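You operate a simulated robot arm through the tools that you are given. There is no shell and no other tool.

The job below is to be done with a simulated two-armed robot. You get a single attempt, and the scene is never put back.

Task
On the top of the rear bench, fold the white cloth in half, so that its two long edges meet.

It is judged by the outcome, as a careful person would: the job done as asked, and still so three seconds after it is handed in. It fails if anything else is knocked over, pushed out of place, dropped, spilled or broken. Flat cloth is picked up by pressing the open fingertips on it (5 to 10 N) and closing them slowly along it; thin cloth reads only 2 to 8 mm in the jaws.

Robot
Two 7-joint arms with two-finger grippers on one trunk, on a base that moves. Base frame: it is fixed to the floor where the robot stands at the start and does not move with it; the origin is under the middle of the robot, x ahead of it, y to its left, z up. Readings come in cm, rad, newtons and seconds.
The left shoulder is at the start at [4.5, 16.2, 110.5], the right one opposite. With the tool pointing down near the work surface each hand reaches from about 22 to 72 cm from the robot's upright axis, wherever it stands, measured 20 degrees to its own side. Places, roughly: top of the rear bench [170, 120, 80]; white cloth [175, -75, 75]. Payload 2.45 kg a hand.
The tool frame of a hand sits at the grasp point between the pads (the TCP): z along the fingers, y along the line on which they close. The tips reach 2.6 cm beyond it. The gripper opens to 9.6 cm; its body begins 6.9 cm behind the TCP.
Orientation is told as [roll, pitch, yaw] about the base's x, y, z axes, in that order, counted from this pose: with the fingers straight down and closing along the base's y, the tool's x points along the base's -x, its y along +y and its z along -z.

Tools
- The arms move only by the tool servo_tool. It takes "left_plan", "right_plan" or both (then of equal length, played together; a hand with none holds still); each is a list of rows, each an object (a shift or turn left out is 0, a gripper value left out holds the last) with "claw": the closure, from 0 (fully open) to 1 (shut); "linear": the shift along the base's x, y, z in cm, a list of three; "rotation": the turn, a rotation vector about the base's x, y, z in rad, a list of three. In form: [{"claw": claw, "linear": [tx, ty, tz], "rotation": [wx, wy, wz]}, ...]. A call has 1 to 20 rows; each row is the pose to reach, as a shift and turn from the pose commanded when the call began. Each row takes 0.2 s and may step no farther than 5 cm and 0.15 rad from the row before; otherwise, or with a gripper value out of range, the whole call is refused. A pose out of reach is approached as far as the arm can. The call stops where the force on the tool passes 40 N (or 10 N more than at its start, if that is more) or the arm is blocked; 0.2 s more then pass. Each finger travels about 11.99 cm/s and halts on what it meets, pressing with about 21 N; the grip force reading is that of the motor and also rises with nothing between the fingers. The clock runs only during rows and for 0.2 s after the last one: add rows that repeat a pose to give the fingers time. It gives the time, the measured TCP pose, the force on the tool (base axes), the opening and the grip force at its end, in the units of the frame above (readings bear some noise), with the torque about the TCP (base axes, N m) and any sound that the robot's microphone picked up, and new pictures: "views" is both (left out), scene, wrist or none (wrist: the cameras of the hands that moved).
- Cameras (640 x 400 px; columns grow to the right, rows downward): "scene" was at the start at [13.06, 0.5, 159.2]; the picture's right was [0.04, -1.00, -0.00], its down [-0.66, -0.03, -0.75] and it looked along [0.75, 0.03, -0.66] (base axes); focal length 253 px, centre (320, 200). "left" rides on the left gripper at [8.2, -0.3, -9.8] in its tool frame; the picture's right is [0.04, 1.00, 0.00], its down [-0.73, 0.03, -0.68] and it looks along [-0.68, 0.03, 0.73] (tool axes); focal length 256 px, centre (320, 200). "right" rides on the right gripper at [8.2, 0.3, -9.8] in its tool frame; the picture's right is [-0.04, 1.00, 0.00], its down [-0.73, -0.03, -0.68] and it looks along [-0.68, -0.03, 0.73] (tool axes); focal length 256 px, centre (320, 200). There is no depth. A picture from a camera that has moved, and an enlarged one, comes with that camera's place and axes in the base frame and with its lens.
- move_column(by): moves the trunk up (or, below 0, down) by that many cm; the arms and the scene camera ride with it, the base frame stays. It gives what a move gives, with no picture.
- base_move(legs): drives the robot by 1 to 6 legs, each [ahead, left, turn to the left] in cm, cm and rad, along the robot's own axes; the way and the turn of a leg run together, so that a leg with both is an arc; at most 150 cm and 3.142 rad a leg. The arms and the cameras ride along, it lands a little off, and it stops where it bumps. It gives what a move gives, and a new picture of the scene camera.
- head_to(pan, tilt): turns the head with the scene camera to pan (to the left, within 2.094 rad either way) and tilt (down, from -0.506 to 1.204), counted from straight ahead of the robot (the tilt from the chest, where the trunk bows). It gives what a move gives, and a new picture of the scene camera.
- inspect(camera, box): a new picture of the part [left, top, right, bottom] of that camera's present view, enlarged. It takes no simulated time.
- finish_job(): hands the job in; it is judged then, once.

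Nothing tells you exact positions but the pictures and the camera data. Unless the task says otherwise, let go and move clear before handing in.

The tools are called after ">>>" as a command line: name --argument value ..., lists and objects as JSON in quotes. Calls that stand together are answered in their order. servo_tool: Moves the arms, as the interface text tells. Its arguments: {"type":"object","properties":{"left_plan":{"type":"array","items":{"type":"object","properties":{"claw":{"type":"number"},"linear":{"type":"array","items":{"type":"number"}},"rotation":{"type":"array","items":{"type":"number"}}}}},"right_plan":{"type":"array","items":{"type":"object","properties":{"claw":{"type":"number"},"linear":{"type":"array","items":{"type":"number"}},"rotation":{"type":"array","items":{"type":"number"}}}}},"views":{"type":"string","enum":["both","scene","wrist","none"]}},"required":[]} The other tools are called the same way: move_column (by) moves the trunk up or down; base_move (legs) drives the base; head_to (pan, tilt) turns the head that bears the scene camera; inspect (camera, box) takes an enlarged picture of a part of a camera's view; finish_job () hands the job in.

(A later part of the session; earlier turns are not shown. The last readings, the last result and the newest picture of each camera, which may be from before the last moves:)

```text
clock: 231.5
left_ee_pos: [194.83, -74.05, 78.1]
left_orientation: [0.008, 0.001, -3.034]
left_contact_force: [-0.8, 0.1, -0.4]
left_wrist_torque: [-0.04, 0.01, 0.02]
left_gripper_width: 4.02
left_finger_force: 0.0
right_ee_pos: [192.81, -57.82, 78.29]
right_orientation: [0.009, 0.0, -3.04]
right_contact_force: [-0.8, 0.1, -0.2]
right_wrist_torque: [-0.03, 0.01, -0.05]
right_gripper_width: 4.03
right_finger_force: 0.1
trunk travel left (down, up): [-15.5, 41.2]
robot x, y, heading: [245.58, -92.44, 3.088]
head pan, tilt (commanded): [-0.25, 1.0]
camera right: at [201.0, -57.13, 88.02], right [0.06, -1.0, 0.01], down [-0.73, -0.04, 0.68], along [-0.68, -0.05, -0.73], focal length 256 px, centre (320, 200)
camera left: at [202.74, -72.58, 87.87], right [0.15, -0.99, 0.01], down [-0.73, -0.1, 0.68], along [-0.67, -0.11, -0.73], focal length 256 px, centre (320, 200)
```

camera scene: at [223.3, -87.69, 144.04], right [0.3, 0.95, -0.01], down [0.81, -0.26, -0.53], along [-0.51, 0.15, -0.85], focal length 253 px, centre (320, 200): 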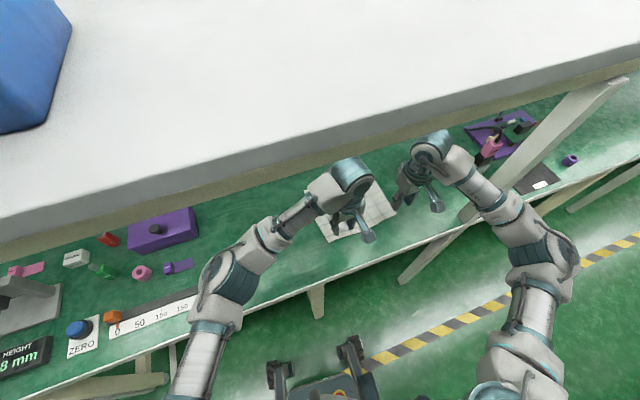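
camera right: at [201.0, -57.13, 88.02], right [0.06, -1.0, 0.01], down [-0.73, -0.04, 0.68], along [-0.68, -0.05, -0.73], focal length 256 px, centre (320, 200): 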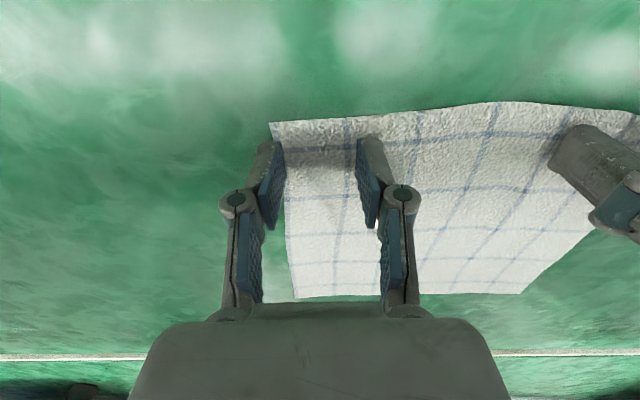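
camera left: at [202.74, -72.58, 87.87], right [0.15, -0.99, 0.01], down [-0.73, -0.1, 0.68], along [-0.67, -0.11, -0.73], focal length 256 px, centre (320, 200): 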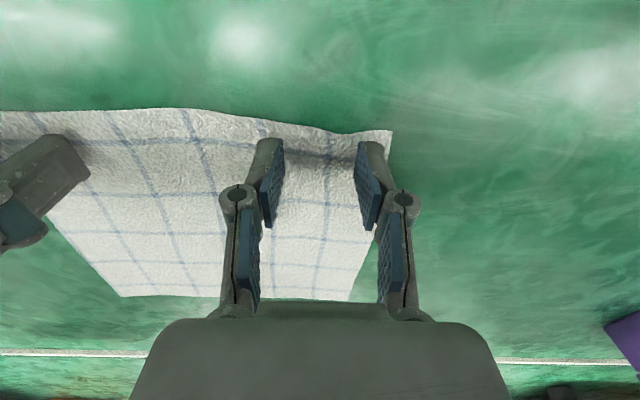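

The left jaws straddle the cloth well; the right outer finger is off the side edge, so I'll move the right hand 1 cm inward and then press both down.

>>> servo_tool --left_plan '[{"linear": [0, 0, 0]}, {"linear": [0, 0, 0]}, {"linear": [0, 0, -0.2]}]' --right_plan '[{"linear": [0, -0.5, 0.3]}, {"linear": [0, -1.0, 0.2]}, {"linear": [0, -1.0, -0.3]}]' --views "none"

>>> servo_tool --left_plan '[{"linear": [0, 0, -0.2]}]' --right_plan '[{"linear": [0, 0, -0.2]}]' --views "none"

>>> servo_tool --left_plan '[{"linear": [0, 0, -0.15]}]' --right_plan '[{"linear": [0, 0, -0.15]}]' --views "none"

```text
clock: 232.3
left_ee_pos: [194.74, -74.13, 77.88]
left_orientation: [0.008, 0.0, -3.034]
left_contact_force: [1.0, 0.2, -0.4]
left_wrist_torque: [0.04, 0.05, 0.03]
left_gripper_width: 4.04
left_finger_force: 0.1
right_ee_pos: [192.74, -58.7, 77.92]
right_orientation: [0.009, 0.0, -3.038]
right_contact_force: [0.3, -0.9, 0.5]
right_wrist_torque: [-0.04, 0.01, -0.02]
right_gripper_width: 4.05
right_finger_force: 0.0
trunk travel left (down, up): [-15.5, 41.2]
robot x, y, heading: [245.74, -92.31, 3.088]
head pan, tilt (commanded): [-0.25, 1.0]
```

```text
clock: 232.7
left_ee_pos: [194.68, -74.07, 77.9]
left_orientation: [0.009, -0.001, -3.035]
left_contact_force: [0.0, 0.4, 0.0]
left_wrist_torque: [-0.02, 0.01, 0.0]
left_gripper_width: 4.04
left_finger_force: 0.1
right_ee_pos: [192.76, -58.78, 77.81]
right_orientation: [0.011, -0.003, -3.039]
right_contact_force: [-1.3, -0.8, 4.7]
right_wrist_torque: [0.15, 0.04, 0.01]
right_gripper_width: 4.08
right_finger_force: 0.4
trunk travel left (down, up): [-15.5, 41.2]
robot x, y, heading: [245.93, -92.3, 3.088]
head pan, tilt (commanded): [-0.25, 1.0]
```

```text
clock: 233.1
left_ee_pos: [194.84, -74.31, 77.59]
left_orientation: [0.006, -0.001, -3.034]
left_contact_force: [-1.3, 0.3, 1.5]
left_wrist_torque: [0.11, 0.0, 0.06]
left_gripper_width: 4.06
left_finger_force: 0.4
right_ee_pos: [192.91, -58.78, 77.61]
right_orientation: [0.007, -0.005, -3.041]
right_contact_force: [-4.7, 0.6, 12.8]
right_wrist_torque: [0.35, 0.16, 0.16]
right_gripper_width: 3.99
right_finger_force: 0.1
trunk travel left (down, up): [-15.5, 41.2]
robot x, y, heading: [245.38, -92.34, 3.084]
head pan, tilt (commanded): [-0.25, 1.0]
```

>>> servo_tool --left_plan '[{"linear": [0, 0, -0.15]}]' --right_plan '[{"linear": [0, 0, 0]}]' --views "none"

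>>> servo_tool --left_plan '[{"claw": 0.61}, {"claw": 0.64}, {"claw": 0.67}]' --right_plan '[{"claw": 0.61}, {"claw": 0.64}, {"claw": 0.67}]' --views "none"

```text
clock: 233.5
left_ee_pos: [194.78, -74.15, 77.69]
left_orientation: [0.006, -0.003, -3.033]
left_contact_force: [-1.6, 0.7, 12.0]
left_wrist_torque: [0.23, 0.01, 0.07]
left_gripper_width: 4.12
left_finger_force: 0.9
right_ee_pos: [192.95, -58.71, 77.67]
right_orientation: [0.008, -0.003, -3.04]
right_contact_force: [-5.2, 1.6, 17.9]
right_wrist_torque: [0.4, 0.01, 0.1]
right_gripper_width: 4.09
right_finger_force: 6.4
trunk travel left (down, up): [-15.5, 41.2]
robot x, y, heading: [245.29, -92.4, 3.091]
head pan, tilt (commanded): [-0.25, 1.0]
```

```text
clock: 234.3
left_ee_pos: [194.86, -74.08, 77.69]
left_orientation: [0.007, -0.002, -3.033]
left_contact_force: [-4.4, 3.2, 20.2]
left_wrist_torque: [0.33, 0.02, 0.07]
left_gripper_width: 3.22
left_finger_force: 0.0
right_ee_pos: [193.06, -58.66, 77.74]
right_orientation: [0.007, -0.007, -3.04]
right_contact_force: [-2.3, 1.0, 23.2]
right_wrist_torque: [0.27, 0.0, 0.03]
right_gripper_width: 2.71
right_finger_force: 0.0
trunk travel left (down, up): [-15.5, 41.2]
robot x, y, heading: [245.1, -92.4, 3.093]
head pan, tilt (commanded): [-0.25, 1.0]
```

>>> servo_tool --left_plan '[{"claw": 0.69, "linear": [0, 0, 0.2]}, {"claw": 0.71, "linear": [0, 0, 0.2]}]' --right_plan '[{"claw": 0.71, "linear": [0, 0, 0.25]}, {"claw": 0.73, "linear": [0, 0, 0.25]}]' --views "wrist"

```text
clock: 234.9
left_ee_pos: [194.86, -74.12, 77.72]
left_orientation: [0.01, 0.0, -3.034]
left_contact_force: [0.5, 1.7, 13.5]
left_wrist_torque: [0.14, -0.06, -0.02]
left_gripper_width: 2.83
left_finger_force: 0.1
right_ee_pos: [193.12, -58.71, 77.73]
right_orientation: [0.006, 0.0, -3.038]
right_contact_force: [0.2, 1.5, 14.0]
right_wrist_torque: [0.35, 0.0, -0.02]
right_gripper_width: 2.68
right_finger_force: 0.4
trunk travel left (down, up): [-15.5, 41.2]
robot x, y, heading: [245.23, -92.39, 3.086]
head pan, tilt (commanded): [-0.25, 1.0]
camera right: at [201.16, -58.19, 87.6], right [0.06, -1.0, 0.01], down [-0.73, -0.04, 0.68], along [-0.68, -0.05, -0.73], focal length 256 px, centre (320, 200)
camera left: at [202.88, -72.72, 87.5], right [0.15, -0.99, 0.01], down [-0.73, -0.1, 0.68], along [-0.67, -0.11, -0.73], focal length 256 px, centre (320, 200)
```

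right: 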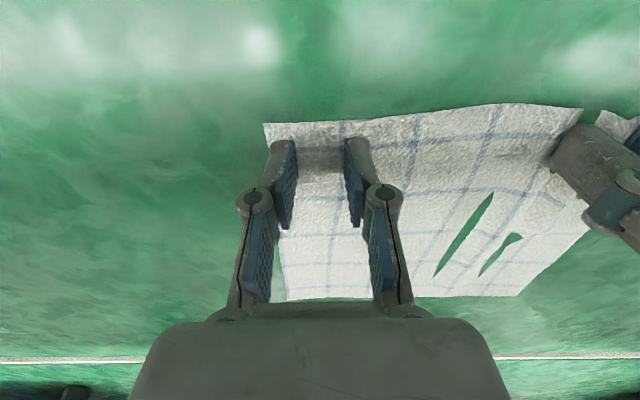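
left: 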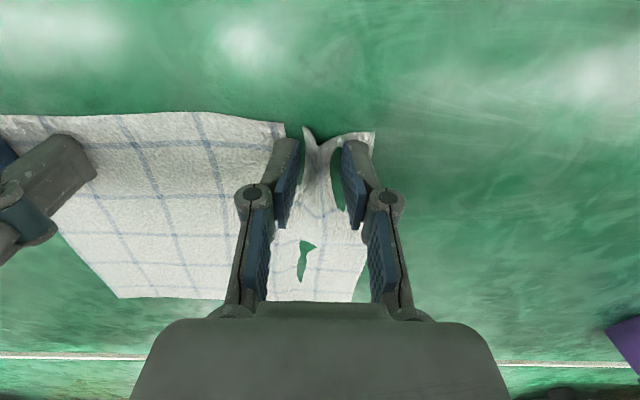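

A clear ridge of cloth is rising between the left fingers. I'll keep closing both slowly at similar force.

>>> servo_tool --left_plan '[{"claw": 0.74, "linear": [0, 0, 0.05]}, {"claw": 0.77, "linear": [0, 0, 0.05]}, {"claw": 0.8, "linear": [0, 0, 0.05]}]' --right_plan '[{"claw": 0.75, "linear": [0, 0, 0.05]}, {"claw": 0.78, "linear": [0, 0, 0.05]}, {"claw": 0.81, "linear": [0, 0, 0.05]}]' --views "wrist"

```text
clock: 235.7
left_ee_pos: [194.86, -74.04, 77.79]
left_orientation: [0.006, -0.003, -3.037]
left_contact_force: [6.5, 3.1, 20.2]
left_wrist_torque: [0.32, -0.26, -0.12]
left_gripper_width: 1.95
left_finger_force: 0.3
right_ee_pos: [193.19, -58.72, 77.89]
right_orientation: [0.009, 0.001, -3.038]
right_contact_force: [-0.7, 0.2, -0.3]
right_wrist_torque: [-0.03, 0.02, -0.01]
right_gripper_width: 1.85
right_finger_force: 0.1
trunk travel left (down, up): [-15.5, 41.2]
robot x, y, heading: [245.49, -92.77, 3.092]
head pan, tilt (commanded): [-0.25, 1.0]
camera right: at [201.11, -58.17, 87.68], right [0.06, -1.0, 0.01], down [-0.73, -0.04, 0.68], along [-0.68, -0.05, -0.73], focal length 256 px, centre (320, 200)
camera left: at [202.84, -72.63, 87.54], right [0.15, -0.99, 0.01], down [-0.73, -0.1, 0.68], along [-0.67, -0.1, -0.73], focal length 256 px, centre (320, 200)
```

right: 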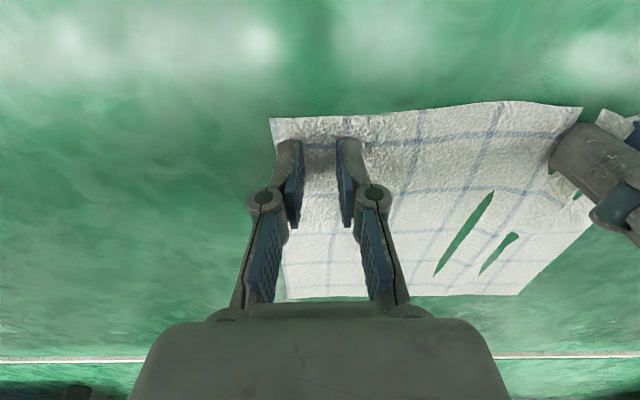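
left: 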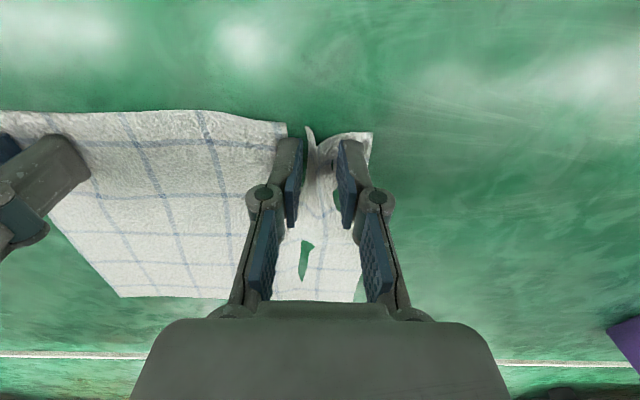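

The left is gripping a good ridge. I'll finish closing the left; the right will be redone after.

>>> servo_tool --left_plan '[{"claw": 0.83}, {"claw": 0.86}, {"claw": 0.89}, {"claw": 0.92}]' --right_plan '[{"linear": [0, 0, 0.2]}, {"linear": [0, 0, 0.4]}, {"linear": [0, 0, 0.5]}, {"linear": [0, 0, 0.5]}]' --views "none"

>>> servo_tool --left_plan '[{"claw": 0.95}, {"claw": 0.98}, {"claw": 1.0}, {"claw": 1.0}, {"claw": 1.0}]' --views "wrist"

```text
clock: 236.7
left_ee_pos: [194.62, -73.99, 77.59]
left_orientation: [0.01, -0.001, -3.033]
left_contact_force: [-0.1, 4.6, 19.7]
left_wrist_torque: [0.28, -0.05, 0.0]
left_gripper_width: 0.81
left_finger_force: 0.3
right_ee_pos: [192.89, -58.7, 78.31]
right_orientation: [0.01, -0.002, -3.038]
right_contact_force: [-0.4, 0.0, -0.3]
right_wrist_torque: [-0.02, -0.02, 0.02]
right_gripper_width: 1.84
right_finger_force: 0.0
trunk travel left (down, up): [-15.5, 41.2]
robot x, y, heading: [245.88, -92.67, 3.088]
head pan, tilt (commanded): [-0.25, 1.0]
```

```text
clock: 237.9
left_ee_pos: [194.8, -74.1, 77.73]
left_orientation: [0.008, -0.001, -3.033]
left_contact_force: [-1.8, 3.7, 14.9]
left_wrist_torque: [0.15, -0.05, 0.04]
left_gripper_width: 0.25
left_finger_force: 20.9
right_ee_pos: [192.82, -58.71, 78.25]
right_orientation: [0.008, -0.003, -3.039]
right_contact_force: [0.2, -0.7, 0.4]
right_wrist_torque: [0.0, -0.01, 0.02]
right_gripper_width: 1.83
right_finger_force: 0.0
trunk travel left (down, up): [-15.5, 41.2]
robot x, y, heading: [245.32, -92.25, 3.09]
head pan, tilt (commanded): [-0.25, 1.0]
camera left: at [202.71, -72.66, 87.46], right [0.15, -0.99, 0.01], down [-0.73, -0.1, 0.68], along [-0.67, -0.11, -0.73], focal length 256 px, centre (320, 200)
```

left: 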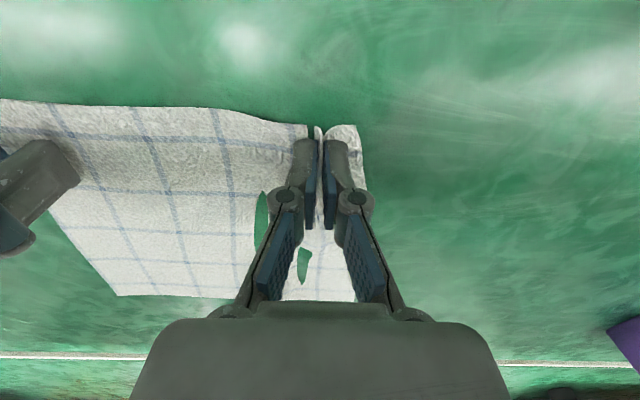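

The left grip holds: 2.5 mm of cloth in the jaws. Now I'll relax the left's downward press and set the right jaws again.

>>> servo_tool --left_plan '[{"linear": [0, 0, 0.2]}, {"linear": [0, 0, 0.3]}, {"linear": [0, 0, 0.3]}]' --right_plan '[{"claw": 0.7, "linear": [0, 0, 0]}, {"claw": 0.58, "linear": [0, 0, 0]}, {"claw": 0.58, "linear": [0, 0, -0.3]}]' --views "none"

>>> inspect --camera "right" --box '[220, 80, 420, 205]'

>>> inspect --camera "left" --box '[220, 80, 420, 205]'

```text
clock: 238.7
left_ee_pos: [194.67, -74.11, 77.97]
left_orientation: [0.01, -0.003, -3.033]
left_contact_force: [-0.4, 0.8, -0.6]
left_wrist_torque: [-0.01, -0.03, 0.04]
left_gripper_width: 0.25
left_finger_force: 18.6
right_ee_pos: [192.81, -58.65, 77.93]
right_orientation: [0.008, 0.001, -3.039]
right_contact_force: [-0.5, -0.2, 0.5]
right_wrist_torque: [0.0, -0.02, 0.01]
right_gripper_width: 4.06
right_finger_force: 0.0
trunk travel left (down, up): [-15.5, 41.2]
robot x, y, heading: [245.35, -92.16, 3.086]
head pan, tilt (commanded): [-0.25, 1.0]
```

```text
3.20 times, centred on (320, 142) of right
camera zoom: at [200.93, -58.05, 87.8], right [0.06, -1.0, 0.01], down [-0.73, -0.04, 0.68], along [-0.68, -0.05, -0.73], focal length 819 px, centre (320, 384)
```

zoom: 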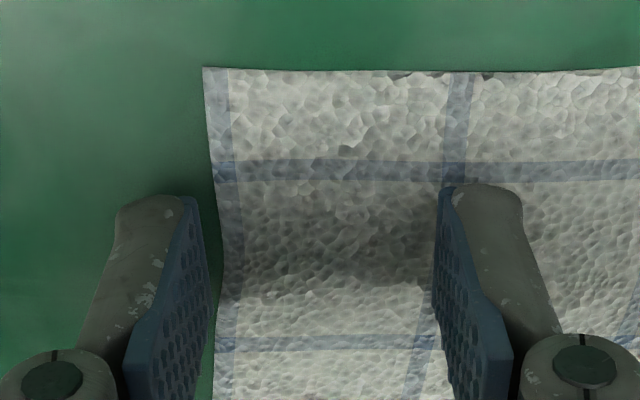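

```text
3.20 times, centred on (320, 142) of left
camera zoom: at [202.63, -72.67, 87.72], right [0.15, -0.99, 0.01], down [-0.73, -0.1, 0.68], along [-0.67, -0.11, -0.73], focal length 819 px, centre (320, 384)
```

zoom: 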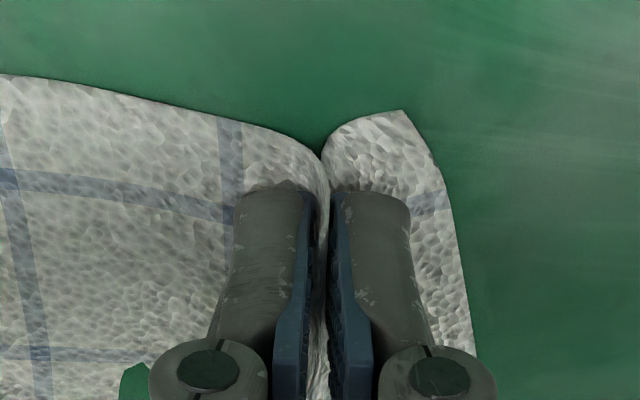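

The cloth has shifted a little with the left pinch: its right corner is now at about [195.7, -56.7]. I'll move the right jaws to about [194.0, -59.7] so both fingers stand on the cloth, then press.

>>> servo_tool --right_plan '[{"linear": [0.6, -0.5, 0.5]}, {"linear": [1.2, -1.05, 0.5]}, {"linear": [1.2, -1.05, 0.2]}, {"linear": [1.2, -1.05, 0.0]}]' --views "none"

>>> inspect --camera "right" --box '[220, 80, 420, 205]'

```text
clock: 239.7
left_ee_pos: [194.65, -74.1, 77.93]
left_orientation: [0.009, 0.0, -3.034]
left_contact_force: [0.1, 0.4, 3.9]
left_wrist_torque: [0.01, -0.04, -0.04]
left_gripper_width: 0.41
left_finger_force: 19.3
right_ee_pos: [193.95, -59.82, 78.07]
right_orientation: [0.009, 0.001, -3.039]
right_contact_force: [0.5, 0.1, -0.1]
right_wrist_torque: [0.0, -0.03, -0.03]
right_gripper_width: 4.01
right_finger_force: 0.1
trunk travel left (down, up): [-15.5, 41.2]
robot x, y, heading: [245.49, -92.35, 3.093]
head pan, tilt (commanded): [-0.25, 1.0]
```

```text
3.20 times, centred on (320, 142) of right
camera zoom: at [202.08, -59.23, 87.94], right [0.06, -1.0, 0.01], down [-0.73, -0.04, 0.68], along [-0.68, -0.05, -0.73], focal length 819 px, centre (320, 384)
```

zoom: 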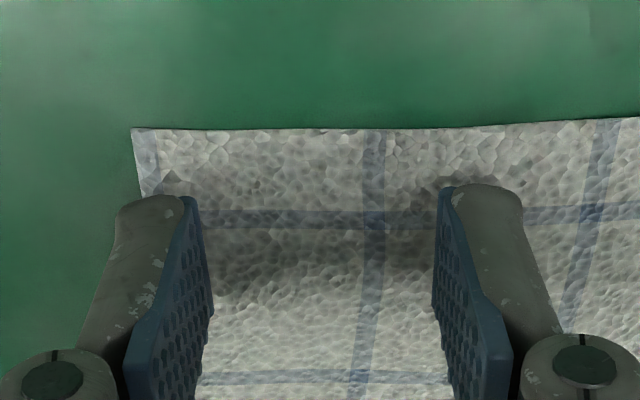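

Good placement. Now I'll press the right hand down and close slowly, keeping around 12-18 N as worked on the left.

>>> servo_tool --right_plan '[{"linear": [0, 0, -0.25]}, {"linear": [0, 0, -0.45]}]' --views "none"

>>> servo_tool --right_plan '[{"linear": [0, 0, -0.12]}]' --views "none"

```text
clock: 240.3
left_ee_pos: [194.58, -74.07, 77.99]
left_orientation: [0.01, 0.001, -3.033]
left_contact_force: [2.2, 1.8, -0.1]
left_wrist_torque: [0.03, 0.0, -0.01]
left_gripper_width: 0.34
left_finger_force: 18.4
right_ee_pos: [194.04, -59.82, 77.69]
right_orientation: [0.006, -0.003, -3.039]
right_contact_force: [-2.1, -0.5, 3.7]
right_wrist_torque: [0.04, 0.01, 0.02]
right_gripper_width: 4.04
right_finger_force: 0.3
trunk travel left (down, up): [-15.5, 41.2]
robot x, y, heading: [245.16, -92.54, 3.087]
head pan, tilt (commanded): [-0.25, 1.0]
```

```text
clock: 240.7
left_ee_pos: [194.77, -74.17, 78.05]
left_orientation: [0.009, -0.003, -3.033]
left_contact_force: [0.4, -0.6, -2.6]
left_wrist_torque: [-0.02, 0.01, -0.01]
left_gripper_width: 0.34
left_finger_force: 18.0
right_ee_pos: [193.96, -59.68, 77.66]
right_orientation: [0.007, -0.006, -3.039]
right_contact_force: [-0.3, 3.8, 16.8]
right_wrist_torque: [0.51, 0.0, 0.02]
right_gripper_width: 4.07
right_finger_force: 6.3
trunk travel left (down, up): [-15.5, 41.2]
robot x, y, heading: [245.36, -92.52, 3.088]
head pan, tilt (commanded): [-0.25, 1.0]
```

The outer right finger carries nearly all the load, so I'll roll the hand slightly to balance both tips.

>>> servo_tool --right_plan '[{"rotation": [0.025, 0, 0]}]' --views "none"

>>> servo_tool --right_plan '[{"claw": 0.6}, {"claw": 0.62}]' --views "none"

```text
clock: 241.1
left_ee_pos: [194.74, -74.25, 78.01]
left_orientation: [0.007, -0.002, -3.034]
left_contact_force: [0.5, 0.0, 0.4]
left_wrist_torque: [-0.01, -0.02, 0.0]
left_gripper_width: 0.37
left_finger_force: 18.5
right_ee_pos: [194.16, -60.07, 77.63]
right_orientation: [-0.015, -0.001, -3.039]
right_contact_force: [-4.3, -1.7, 15.4]
right_wrist_torque: [-0.44, -0.03, -0.13]
right_gripper_width: 4.15
right_finger_force: 0.6
trunk travel left (down, up): [-15.5, 41.2]
robot x, y, heading: [245.23, -92.3, 3.091]
head pan, tilt (commanded): [-0.25, 1.0]
```

```text
clock: 241.7
left_ee_pos: [194.82, -74.4, 78.04]
left_orientation: [0.007, -0.003, -3.034]
left_contact_force: [-0.7, 1.0, 0.1]
left_wrist_torque: [0.04, 0.0, 0.01]
left_gripper_width: 0.26
left_finger_force: 18.6
right_ee_pos: [194.09, -59.81, 77.64]
right_orientation: [-0.018, -0.002, -3.039]
right_contact_force: [-7.9, -2.7, 21.0]
right_wrist_torque: [-0.62, 0.04, -0.24]
right_gripper_width: 3.84
right_finger_force: 2.1
trunk travel left (down, up): [-15.5, 41.2]
robot x, y, heading: [245.35, -92.5, 3.091]
head pan, tilt (commanded): [-0.25, 1.0]
```

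>>> servo_tool --right_plan '[{"claw": 0.62, "linear": [0, 0, 0.1], "rotation": [-0.013, 0, 0]}]' --views "none"

>>> servo_tool --right_plan '[{"claw": 0.64}, {"claw": 0.66}]' --views "none"

```text
clock: 242.1
left_ee_pos: [194.75, -74.18, 77.96]
left_orientation: [0.008, -0.002, -3.032]
left_contact_force: [-0.2, 1.9, 0.9]
left_wrist_torque: [0.05, -0.02, 0.01]
left_gripper_width: 0.22
left_finger_force: 24.4
right_ee_pos: [194.09, -59.78, 77.7]
right_orientation: [-0.004, -0.002, -3.039]
right_contact_force: [-2.9, -6.5, 31.4]
right_wrist_torque: [-0.73, -0.14, -0.16]
right_gripper_width: 3.36
right_finger_force: 12.2
trunk travel left (down, up): [-15.5, 41.2]
robot x, y, heading: [245.4, -92.51, 3.085]
head pan, tilt (commanded): [-0.25, 1.0]
```

```text
clock: 242.7
left_ee_pos: [194.86, -74.17, 78.0]
left_orientation: [0.008, -0.001, -3.034]
left_contact_force: [-0.5, 3.7, -0.3]
left_wrist_torque: [0.07, -0.04, 0.02]
left_gripper_width: 0.34
left_finger_force: 23.8
right_ee_pos: [194.13, -59.78, 77.63]
right_orientation: [-0.004, -0.001, -3.039]
right_contact_force: [-3.7, -5.1, 31.2]
right_wrist_torque: [-0.51, -0.09, -0.09]
right_gripper_width: 3.45
right_finger_force: 7.2
trunk travel left (down, up): [-15.5, 41.2]
robot x, y, heading: [245.43, -92.43, 3.093]
head pan, tilt (commanded): [-0.25, 1.0]
```

Too much pressure now (31 N). I'll ease the right hand up and look.

>>> servo_tool --right_plan '[{"linear": [0, 0, 0.3], "rotation": [-0.006, 0, 0]}]' --views "wrist"

```text
clock: 243.1
left_ee_pos: [194.64, -74.12, 77.97]
left_orientation: [0.008, -0.001, -3.034]
left_contact_force: [-0.6, 2.1, 0.9]
left_wrist_torque: [0.05, -0.01, 0.02]
left_gripper_width: 0.11
left_finger_force: 19.4
right_ee_pos: [194.05, -59.74, 77.72]
right_orientation: [0.001, 0.005, -3.04]
right_contact_force: [-1.9, -3.9, 15.5]
right_wrist_torque: [-0.39, 0.0, -0.06]
right_gripper_width: 3.28
right_finger_force: 6.1
trunk travel left (down, up): [-15.5, 41.2]
robot x, y, heading: [245.34, -92.54, 3.088]
head pan, tilt (commanded): [-0.25, 1.0]
camera right: at [202.22, -59.18, 87.58], right [0.06, -1.0, 0.0], down [-0.73, -0.04, 0.68], along [-0.68, -0.04, -0.74], focal length 256 px, centre (320, 200)
```

right: 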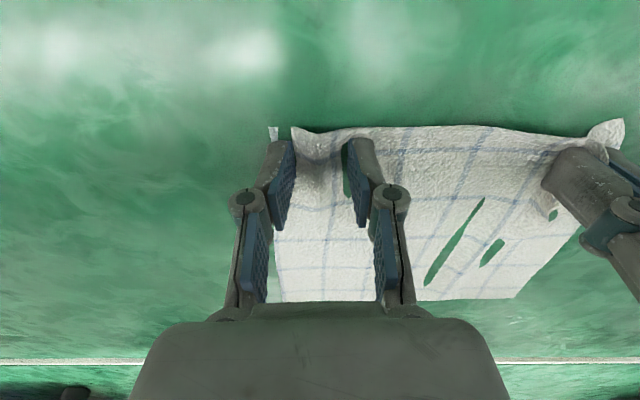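

Cloth is being drawn in on the right now. I'll continue closing the right slowly at this force.

>>> servo_tool --right_plan '[{"claw": 0.68}, {"claw": 0.7}, {"claw": 0.72}]' --views "none"

>>> servo_tool --right_plan '[{"claw": 0.74}, {"claw": 0.76}, {"claw": 0.78}]' --views "wrist"

```text
clock: 243.9
left_ee_pos: [194.7, -74.08, 77.95]
left_orientation: [0.01, -0.001, -3.034]
left_contact_force: [-0.3, 0.0, 3.1]
left_wrist_torque: [0.01, 0.03, 0.01]
left_gripper_width: 0.37
left_finger_force: 20.1
right_ee_pos: [194.03, -59.74, 77.68]
right_orientation: [0.0, 0.001, -3.04]
right_contact_force: [1.6, 0.2, 2.4]
right_wrist_torque: [0.0, -0.03, -0.01]
right_gripper_width: 2.65
right_finger_force: 0.1
trunk travel left (down, up): [-15.5, 41.2]
robot x, y, heading: [245.24, -92.46, 3.088]
head pan, tilt (commanded): [-0.25, 1.0]
```

```text
clock: 244.7
left_ee_pos: [194.62, -74.09, 77.86]
left_orientation: [0.009, -0.001, -3.034]
left_contact_force: [0.2, -0.1, -0.4]
left_wrist_torque: [0.01, -0.02, 0.01]
left_gripper_width: 0.35
left_finger_force: 26.4
right_ee_pos: [194.03, -59.73, 77.86]
right_orientation: [0.001, -0.001, -3.038]
right_contact_force: [0.6, 1.3, 0.0]
right_wrist_torque: [0.01, 0.01, 0.0]
right_gripper_width: 2.13
right_finger_force: 0.0
trunk travel left (down, up): [-15.5, 41.2]
robot x, y, heading: [245.17, -92.46, 3.089]
head pan, tilt (commanded): [-0.25, 1.0]
camera right: at [202.15, -59.24, 87.71], right [0.06, -1.0, 0.0], down [-0.73, -0.04, 0.68], along [-0.68, -0.04, -0.73], focal length 256 px, centre (320, 200)
```

right: 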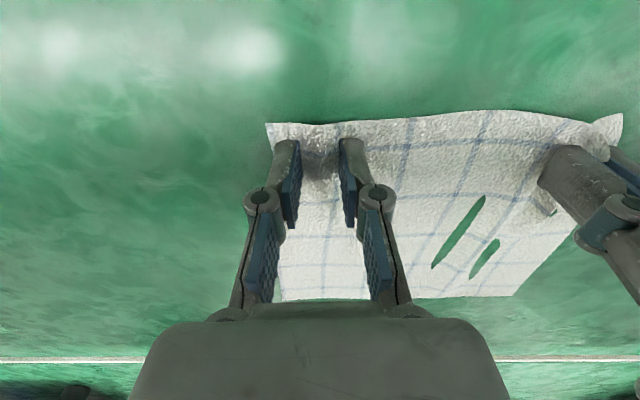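

The force dropped off and the cloth sprang back a bit. I'll press again from this opening and close in smaller steps, tracking the force.

>>> servo_tool --right_plan '[{"claw": 0.66, "linear": [0, 0, 0.2]}, {"claw": 0.62, "linear": [0, 0, 0.1]}, {"claw": 0.62, "linear": [0, 0, -0.25]}]' --views "none"

>>> servo_tool --right_plan '[{"linear": [0, 0, -0.12]}]' --views "none"

```text
clock: 245.5
left_ee_pos: [194.66, -74.07, 77.98]
left_orientation: [0.009, -0.002, -3.034]
left_contact_force: [-1.0, 0.5, -0.9]
left_wrist_torque: [0.03, 0.02, 0.02]
left_gripper_width: 0.18
left_finger_force: 18.9
right_ee_pos: [193.99, -59.72, 77.74]
right_orientation: [0.001, 0.0, -3.039]
right_contact_force: [-0.4, -0.3, -0.2]
right_wrist_torque: [0.02, -0.01, 0.0]
right_gripper_width: 3.66
right_finger_force: 0.2
trunk travel left (down, up): [-15.5, 41.2]
robot x, y, heading: [245.23, -92.16, 3.085]
head pan, tilt (commanded): [-0.25, 1.0]
```

```text
clock: 245.9
left_ee_pos: [194.68, -74.08, 77.99]
left_orientation: [0.009, -0.003, -3.033]
left_contact_force: [0.7, 2.7, 0.5]
left_wrist_torque: [0.0, 0.05, -0.01]
left_gripper_width: 0.07
left_finger_force: 19.0
right_ee_pos: [193.96, -59.58, 77.7]
right_orientation: [0.001, -0.002, -3.039]
right_contact_force: [0.6, 1.4, 8.7]
right_wrist_torque: [0.14, -0.03, 0.01]
right_gripper_width: 3.69
right_finger_force: 0.2
trunk travel left (down, up): [-15.5, 41.2]
robot x, y, heading: [245.28, -92.41, 3.092]
head pan, tilt (commanded): [-0.25, 1.0]
```

>>> servo_tool --right_plan '[{"linear": [0, 0, -0.1]}]' --views "none"

>>> servo_tool --right_plan '[{"claw": 0.64}, {"claw": 0.66}]' --views "none"

>>> servo_tool --right_plan '[{"claw": 0.68}, {"claw": 0.7}]' --views "none"

```text
clock: 246.3
left_ee_pos: [194.61, -74.2, 78.07]
left_orientation: [0.009, -0.002, -3.032]
left_contact_force: [-0.1, -0.2, 1.2]
left_wrist_torque: [0.04, -0.02, -0.03]
left_gripper_width: 0.18
left_finger_force: 23.9
right_ee_pos: [194.01, -59.67, 77.66]
right_orientation: [0.002, -0.004, -3.042]
right_contact_force: [1.2, 3.4, 19.7]
right_wrist_torque: [0.45, -0.05, 0.01]
right_gripper_width: 3.68
right_finger_force: 6.2
trunk travel left (down, up): [-15.5, 41.2]
robot x, y, heading: [245.63, -92.64, 3.091]
head pan, tilt (commanded): [-0.25, 1.0]
```

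```text
clock: 246.9
left_ee_pos: [194.74, -74.15, 78.1]
left_orientation: [0.008, -0.003, -3.032]
left_contact_force: [-0.7, 0.2, -0.1]
left_wrist_torque: [-0.01, -0.05, 0.04]
left_gripper_width: 0.35
left_finger_force: 24.0
right_ee_pos: [193.99, -59.77, 77.75]
right_orientation: [0.001, -0.006, -3.037]
right_contact_force: [-3.5, 1.8, 24.1]
right_wrist_torque: [0.17, -0.02, 0.05]
right_gripper_width: 2.88
right_finger_force: 0.1
trunk travel left (down, up): [-15.5, 41.2]
robot x, y, heading: [245.41, -92.78, 3.091]
head pan, tilt (commanded): [-0.25, 1.0]
```

```text
clock: 247.5
left_ee_pos: [194.81, -74.11, 78.15]
left_orientation: [0.008, -0.001, -3.032]
left_contact_force: [-1.0, 2.6, 0.5]
left_wrist_torque: [0.06, 0.02, 0.07]
left_gripper_width: 0.27
left_finger_force: 19.1
right_ee_pos: [193.93, -59.77, 77.61]
right_orientation: [0.002, -0.002, -3.037]
right_contact_force: [-2.8, 0.1, 33.4]
right_wrist_torque: [0.06, -0.08, 0.02]
right_gripper_width: 3.28
right_finger_force: 7.8
trunk travel left (down, up): [-15.5, 41.2]
robot x, y, heading: [245.28, -92.44, 3.088]
head pan, tilt (commanded): [-0.25, 1.0]
```

>>> servo_tool --right_plan '[{"claw": 0.71, "linear": [0, 0, 0.18]}, {"claw": 0.73, "linear": [0, 0, 0.18]}]' --views "wrist"

```text
clock: 248.1
left_ee_pos: [194.8, -74.19, 78.0]
left_orientation: [0.008, -0.002, -3.034]
left_contact_force: [0.0, 0.0, 0.0]
left_wrist_torque: [-0.1, -0.01, 0.0]
left_gripper_width: 0.25
left_finger_force: 19.4
right_ee_pos: [194.06, -59.84, 77.62]
right_orientation: [0.001, -0.001, -3.037]
right_contact_force: [-2.9, -0.2, 25.7]
right_wrist_torque: [0.06, -0.03, 0.0]
right_gripper_width: 2.24
right_finger_force: 0.2
trunk travel left (down, up): [-15.5, 41.2]
robot x, y, heading: [245.66, -92.19, 3.085]
head pan, tilt (commanded): [-0.25, 1.0]
camera right: at [202.21, -59.29, 87.57], right [0.06, -1.0, 0.0], down [-0.73, -0.05, 0.68], along [-0.68, -0.04, -0.73], focal length 256 px, centre (320, 200)
```

right: 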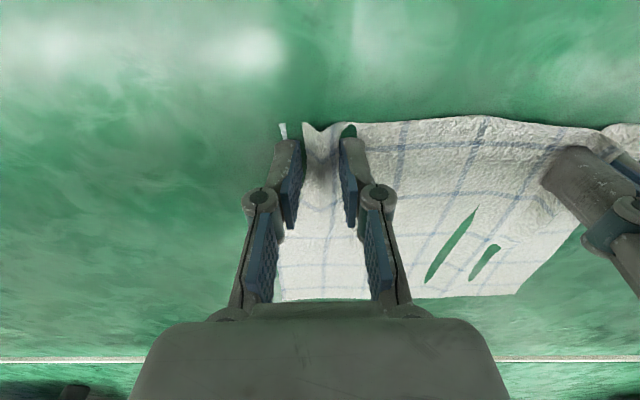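

A ridge is now forming on the right. I'll keep closing with the force at this level.

>>> servo_tool --right_plan '[{"claw": 0.75, "linear": [0, 0, 0.05]}, {"claw": 0.77, "linear": [0, 0, 0.05]}]' --views "none"

>>> servo_tool --right_plan '[{"claw": 0.79}, {"claw": 0.81}]' --views "none"

>>> servo_tool --right_plan '[{"claw": 0.83}, {"claw": 0.85}]' --views "none"

```text
clock: 248.7
left_ee_pos: [194.79, -74.15, 78.04]
left_orientation: [0.007, -0.001, -3.035]
left_contact_force: [-0.6, 1.7, 3.7]
left_wrist_torque: [0.0, 0.06, 0.03]
left_gripper_width: 0.08
left_finger_force: 19.1
right_ee_pos: [194.01, -59.93, 77.78]
right_orientation: [0.002, -0.001, -3.038]
right_contact_force: [0.9, -2.3, 28.9]
right_wrist_torque: [-0.28, -0.14, 0.01]
right_gripper_width: 2.32
right_finger_force: 6.9
trunk travel left (down, up): [-15.5, 41.2]
robot x, y, heading: [245.54, -92.38, 3.086]
head pan, tilt (commanded): [-0.25, 1.0]
```

```text
clock: 249.3
left_ee_pos: [194.79, -74.1, 78.1]
left_orientation: [0.007, -0.001, -3.033]
left_contact_force: [0.1, 3.5, 0.2]
left_wrist_torque: [0.12, 0.0, 0.02]
left_gripper_width: 0.33
left_finger_force: 20.9
right_ee_pos: [194.05, -59.86, 77.68]
right_orientation: [0.002, -0.001, -3.038]
right_contact_force: [0.8, -2.5, 25.2]
right_wrist_torque: [-0.34, -0.13, -0.02]
right_gripper_width: 1.8
right_finger_force: 0.0
trunk travel left (down, up): [-15.5, 41.2]
robot x, y, heading: [245.28, -92.3, 3.092]
head pan, tilt (commanded): [-0.25, 1.0]
```

```text
clock: 249.9
left_ee_pos: [194.74, -74.29, 78.02]
left_orientation: [0.006, -0.002, -3.032]
left_contact_force: [-0.3, 6.3, -0.2]
left_wrist_torque: [0.09, 0.04, 0.02]
left_gripper_width: 0.29
left_finger_force: 24.3
right_ee_pos: [194.14, -59.91, 77.61]
right_orientation: [0.003, -0.001, -3.037]
right_contact_force: [2.2, -7.3, 24.8]
right_wrist_torque: [-0.38, -0.19, -0.06]
right_gripper_width: 1.49
right_finger_force: 7.0
trunk travel left (down, up): [-15.5, 41.2]
robot x, y, heading: [245.23, -92.26, 3.087]
head pan, tilt (commanded): [-0.25, 1.0]
```

The forces show the cloth going taut between both hands, so the right is gripping too. I'll finish closing the right.

>>> servo_tool --right_plan '[{"claw": 0.87}, {"claw": 0.89}, {"claw": 0.91}]' --views "none"

>>> servo_tool --right_plan '[{"claw": 0.94}, {"claw": 0.97}, {"claw": 1.0}, {"claw": 1.0}, {"claw": 1.0}]' --views "wrist"

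```text
clock: 250.7
left_ee_pos: [194.62, -74.04, 78.12]
left_orientation: [0.007, -0.002, -3.032]
left_contact_force: [-0.4, 12.1, -0.7]
left_wrist_torque: [0.32, 0.01, 0.08]
left_gripper_width: 0.28
left_finger_force: 20.7
right_ee_pos: [194.09, -59.82, 77.78]
right_orientation: [0.002, -0.002, -3.039]
right_contact_force: [1.1, -11.0, 24.2]
right_wrist_torque: [-0.43, -0.11, 0.04]
right_gripper_width: 0.96
right_finger_force: 7.5
trunk travel left (down, up): [-15.5, 41.2]
robot x, y, heading: [245.57, -92.23, 3.085]
head pan, tilt (commanded): [-0.25, 1.0]
```

```text
clock: 251.9
left_ee_pos: [194.73, -74.09, 77.99]
left_orientation: [0.006, -0.002, -3.034]
left_contact_force: [-1.5, 21.3, -1.2]
left_wrist_torque: [0.56, 0.04, 0.08]
left_gripper_width: 0.21
left_finger_force: 19.7
right_ee_pos: [194.06, -59.89, 77.74]
right_orientation: [0.004, -0.003, -3.037]
right_contact_force: [2.4, -26.3, 21.8]
right_wrist_torque: [-0.83, -0.02, -0.01]
right_gripper_width: 0.53
right_finger_force: 21.2
trunk travel left (down, up): [-15.5, 41.2]
robot x, y, heading: [245.33, -92.79, 3.088]
head pan, tilt (commanded): [-0.25, 1.0]
camera right: at [202.16, -59.36, 87.56], right [0.06, -1.0, 0.0], down [-0.73, -0.04, 0.68], along [-0.68, -0.05, -0.73], focal length 256 px, centre (320, 200)
```

right: 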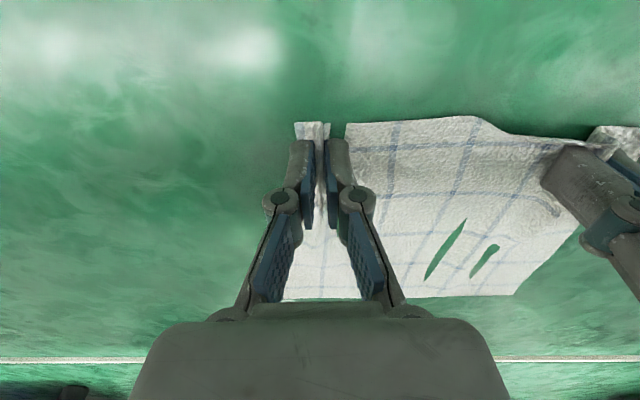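

Both hands hold the near edge now (2 and 5 mm in the jaws), with the cloth taut at about 20 N between them. I'll bring the hands slightly together to slacken it and ease off the bench.

>>> servo_tool --left_plan '[{"linear": [0, 0.2, 0.1]}, {"linear": [0, 0.3, 0.2]}]' --right_plan '[{"linear": [0, -0.2, 0.2]}, {"linear": [0, -0.3, 0.4]}]' --views "both"

```text
clock: 252.5
left_ee_pos: [194.62, -73.76, 77.96]
left_orientation: [0.011, 0.002, -3.032]
left_contact_force: [-1.6, 15.2, -0.9]
left_wrist_torque: [0.42, 0.03, 0.07]
left_gripper_width: 0.2
left_finger_force: 19.9
right_ee_pos: [193.94, -59.85, 77.75]
right_orientation: [0.002, 0.004, -3.041]
right_contact_force: [2.2, -16.0, 0.5]
right_wrist_torque: [-0.47, 0.02, 0.0]
right_gripper_width: 0.22
right_finger_force: 21.4
trunk travel left (down, up): [-15.5, 41.2]
robot x, y, heading: [245.61, -92.43, 3.09]
head pan, tilt (commanded): [-0.25, 1.0]
camera scene: at [223.14, -88.86, 144.01], right [0.3, 0.95, 0.0], down [0.81, -0.25, -0.53], along [-0.51, 0.16, -0.85], focal length 253 px, centre (320, 200)
camera right: at [202.12, -59.29, 87.71], right [0.06, -1.0, 0.0], down [-0.74, -0.04, 0.68], along [-0.67, -0.04, -0.74], focal length 256 px, centre (320, 200)
camera left: at [202.67, -72.21, 87.88], right [0.15, -0.99, 0.01], down [-0.73, -0.1, 0.68], along [-0.67, -0.11, -0.73], focal length 256 px, centre (320, 200)
```

scene: 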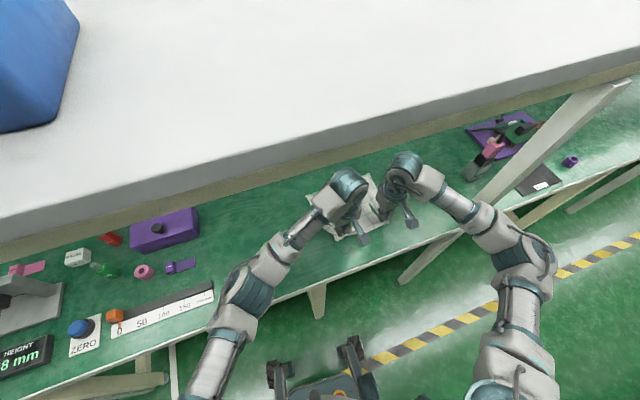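
right: 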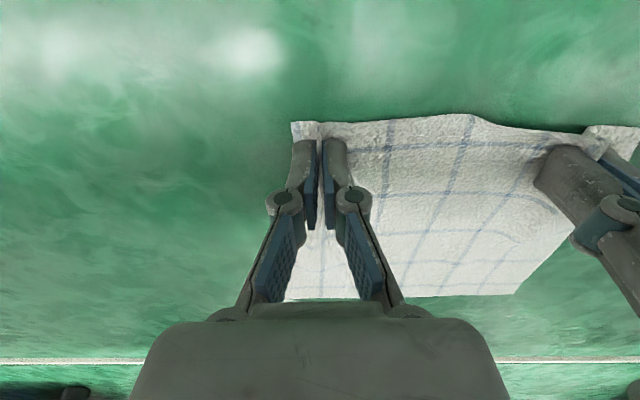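
left: 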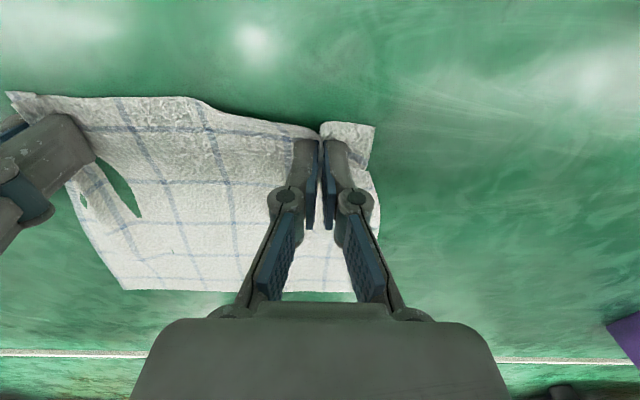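

Everything is held. I'll slacken the cloth a bit more, then lift and carry the edge along a half-circle towards the far edge, stopping halfway to check.

>>> servo_tool --left_plan '[{"linear": [0, 0.15, 0.2]}, {"linear": [0, 0.3, 0.5]}, {"linear": [-0.18, 0.28, 1.4]}, {"linear": [-0.7, 0.23, 2.73]}, {"linear": [-1.55, 0.14, 3.93]}, {"linear": [-2.67, 0.03, 4.95]}, {"linear": [-4.01, -0.11, 5.75]}, {"linear": [-5.51, -0.27, 6.25]}, {"linear": [-7.09, -0.43, 6.4]}, {"linear": [-7.09, -0.43, 6.4]}]' --right_plan '[{"linear": [0, -0.15, 0.2]}, {"linear": [0, -0.3, 0.5]}, {"linear": [-0.19, -0.32, 1.4]}, {"linear": [-0.75, -0.37, 2.73]}, {"linear": [-1.65, -0.46, 3.93]}, {"linear": [-2.84, -0.58, 4.95]}, {"linear": [-4.27, -0.72, 5.75]}, {"linear": [-5.87, -0.87, 6.25]}, {"linear": [-7.55, -1.03, 6.4]}, {"linear": [-7.55, -1.03, 6.4]}]' --views "both"

```text
clock: 254.7
left_ee_pos: [187.55, -74.06, 84.74]
left_orientation: [0.009, 0.0, -3.033]
left_contact_force: [0.3, 0.7, 1.1]
left_wrist_torque: [0.02, 0.03, 0.0]
left_gripper_width: 0.3
left_finger_force: 18.5
right_ee_pos: [186.52, -61.08, 84.27]
right_orientation: [0.002, -0.001, -3.038]
right_contact_force: [-1.1, 1.2, -2.2]
right_wrist_torque: [0.01, 0.03, 0.0]
right_gripper_width: 0.33
right_finger_force: 17.5
trunk travel left (down, up): [-15.5, 41.2]
robot x, y, heading: [245.34, -92.5, 3.091]
head pan, tilt (commanded): [-0.25, 1.0]
camera scene: at [223.17, -89.0, 144.05], right [0.3, 0.95, 0.0], down [0.81, -0.25, -0.53], along [-0.51, 0.16, -0.84], focal length 253 px, centre (320, 200)
camera right: at [194.57, -60.53, 94.22], right [0.06, -1.0, 0.0], down [-0.73, -0.04, 0.68], along [-0.68, -0.04, -0.73], focal length 256 px, centre (320, 200)
camera left: at [195.62, -72.6, 94.49], right [0.15, -0.99, 0.01], down [-0.73, -0.1, 0.68], along [-0.67, -0.11, -0.73], focal length 256 px, centre (320, 200)
```

scene: 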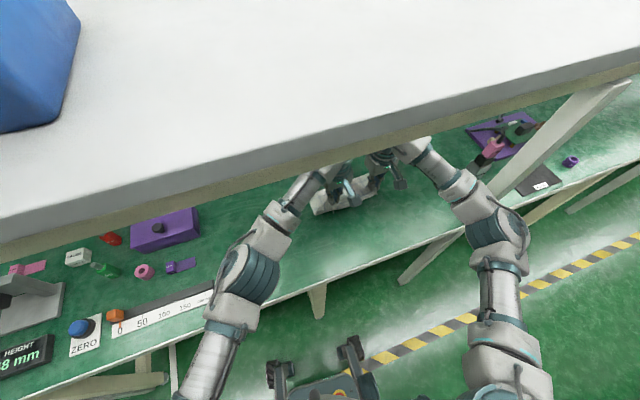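
right: 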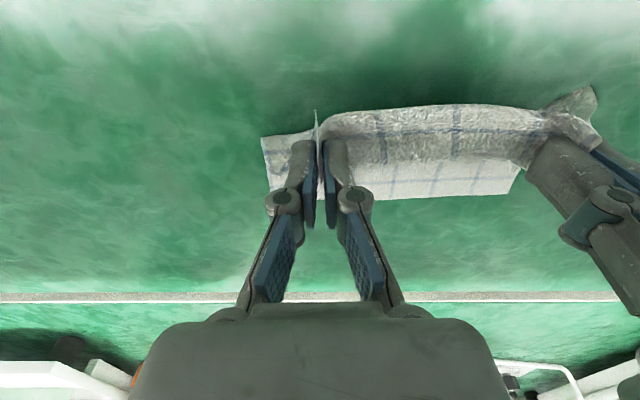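
left: 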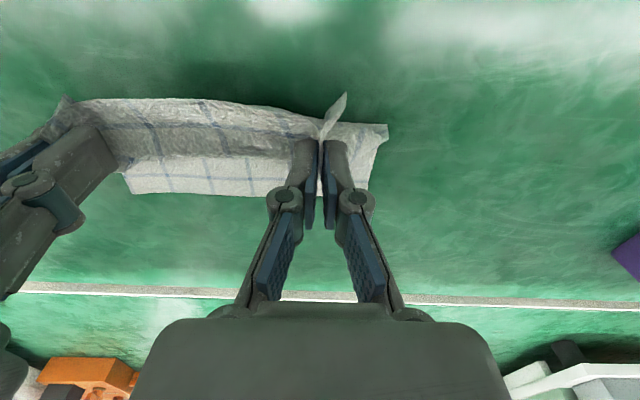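

Both hands carry the near edge and the fold is forming nicely. Before laying it down I'll look closely at how the cloth hangs, because the edge strip in the jaws must end up lying flat and not turned back.

>>> inspect --camera "right" --box '[240, 60, 620, 220]'

>>> inspect --camera "left" --box '[40, 60, 420, 220]'

>>> inspect --camera "scene" --box '[280, 130, 440, 230]'

```text
1.68 times, centred on (430, 140) of right
camera zoom: at [194.57, -60.53, 94.22], right [0.06, -1.0, 0.0], down [-0.73, -0.04, 0.68], along [-0.68, -0.04, -0.73], focal length 431 px, centre (135, 301)
```

zoom: 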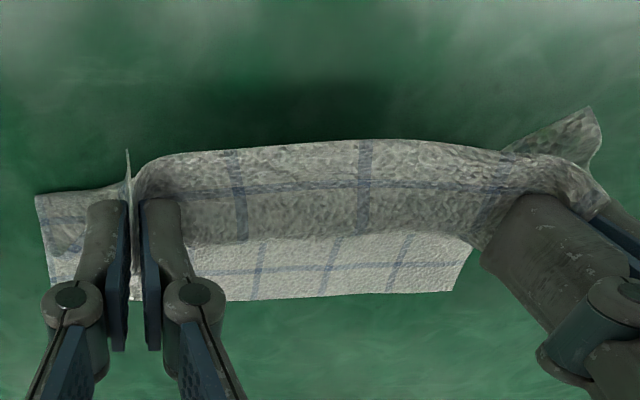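

```text
1.68 times, centred on (230, 140) of left
camera zoom: at [195.62, -72.6, 94.49], right [0.15, -0.99, 0.01], down [-0.73, -0.1, 0.68], along [-0.67, -0.11, -0.73], focal length 431 px, centre (472, 301)
```

zoom: 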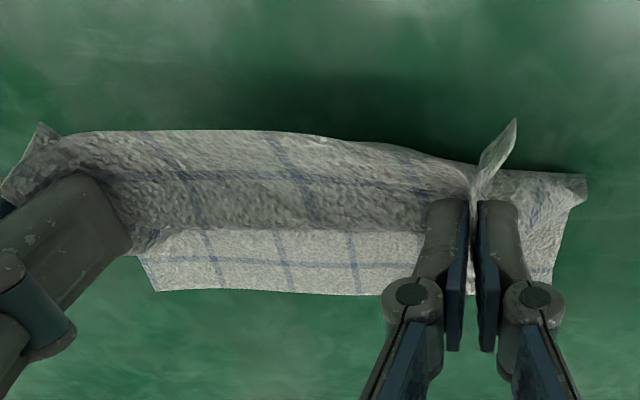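

```text
4.00 times, centred on (360, 180) of scene
camera zoom: at [223.17, -89.0, 144.05], right [0.3, 0.95, 0.0], down [0.81, -0.25, -0.53], along [-0.51, 0.16, -0.84], focal length 1012 px, centre (160, 280)
```

zoom: 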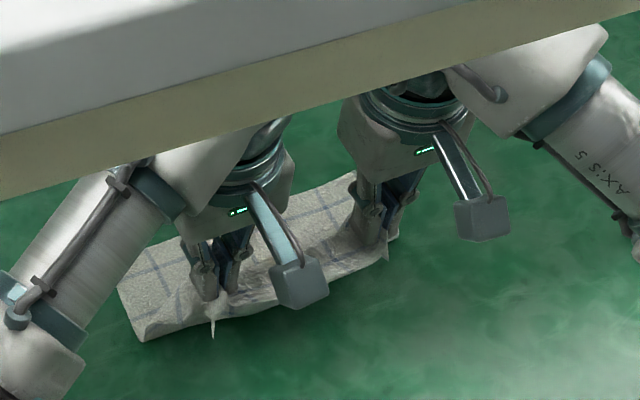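

The jaws hold the edge strip facing the robot, so laying it over the far edge would leave that strip turned back. A better way with this grip is to bring the cloth toward me, swing its far half underneath, and lay the held edge back on top, so both long edges meet on my side. First I'll bring the edge back down and draw the cloth about 8 cm toward me.

>>> servo_tool --left_plan '[{"linear": [1.5, 0.18, -0.2]}, {"linear": [3.0, 0.35, -0.9]}, {"linear": [4.5, 0.53, -2.0]}, {"linear": [5.8, 0.68, -3.4]}, {"linear": [6.8, 0.8, -5.0]}, {"linear": [7.5, 0.88, -6.2]}, {"linear": [9.0, 1.05, -6.3]}, {"linear": [10.5, 1.23, -6.3]}, {"linear": [12.0, 1.4, -6.3]}, {"linear": [13.5, 1.58, -6.3]}, {"linear": [14.8, 1.74, -6.3]}, {"linear": [14.8, 1.74, -6.3]}]' --right_plan '[{"linear": [1.4, 0.18, -0.2]}, {"linear": [2.9, 0.35, -0.8]}, {"linear": [4.3, 0.53, -1.9]}, {"linear": [5.6, 0.68, -3.2]}, {"linear": [6.6, 0.8, -4.7]}, {"linear": [7.2, 0.88, -5.8]}, {"linear": [8.6, 1.05, -5.85]}, {"linear": [10.1, 1.23, -5.85]}, {"linear": [11.5, 1.4, -5.85]}, {"linear": [13.0, 1.6, -5.85]}, {"linear": [14.3, 1.78, -5.85]}, {"linear": [14.3, 1.78, -5.85]}]' --views "both"

```text
clock: 257.3
left_ee_pos: [202.41, -72.37, 78.31]
left_orientation: [0.01, 0.0, -3.033]
left_contact_force: [-0.8, 1.3, 0.1]
left_wrist_torque: [0.03, -0.01, 0.0]
left_gripper_width: 0.13
left_finger_force: 18.4
right_ee_pos: [200.8, -59.2, 78.58]
right_orientation: [0.004, -0.002, -3.039]
right_contact_force: [0.1, -0.8, -0.3]
right_wrist_torque: [0.01, 0.02, 0.02]
right_gripper_width: 0.41
right_finger_force: 24.1
trunk travel left (down, up): [-15.5, 41.2]
robot x, y, heading: [245.6, -92.73, 3.086]
head pan, tilt (commanded): [-0.25, 1.0]
camera scene: at [223.27, -88.95, 144.06], right [0.3, 0.95, 0.0], down [0.81, -0.25, -0.54], along [-0.51, 0.16, -0.84], focal length 253 px, centre (320, 200)
camera right: at [208.96, -58.64, 88.46], right [0.06, -1.0, 0.0], down [-0.73, -0.04, 0.68], along [-0.68, -0.04, -0.73], focal length 256 px, centre (320, 200)
camera left: at [210.47, -70.97, 88.08], right [0.15, -0.99, 0.01], down [-0.73, -0.1, 0.68], along [-0.67, -0.11, -0.73], focal length 256 px, centre (320, 200)
```

scene: 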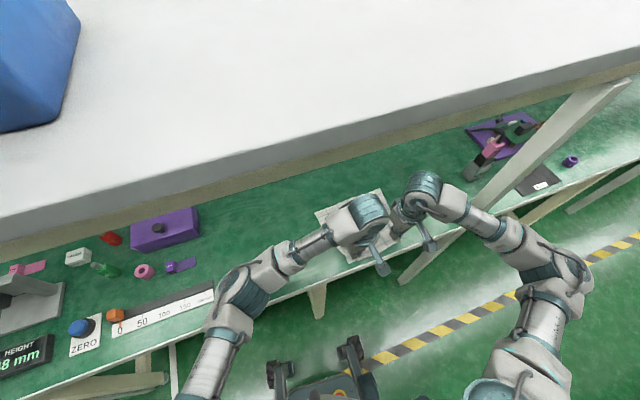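
right: 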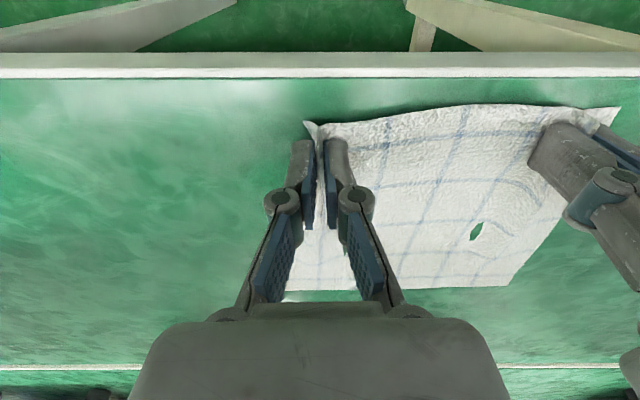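
left: 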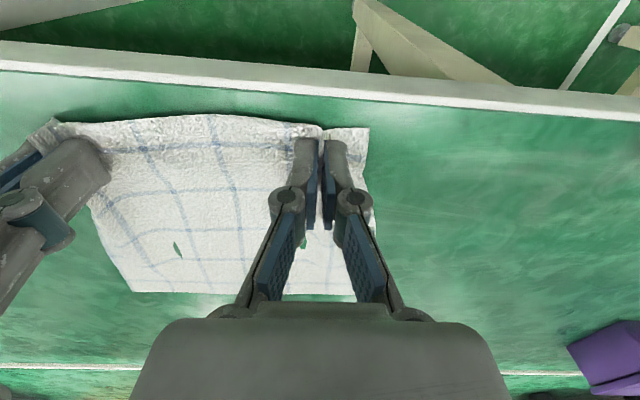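

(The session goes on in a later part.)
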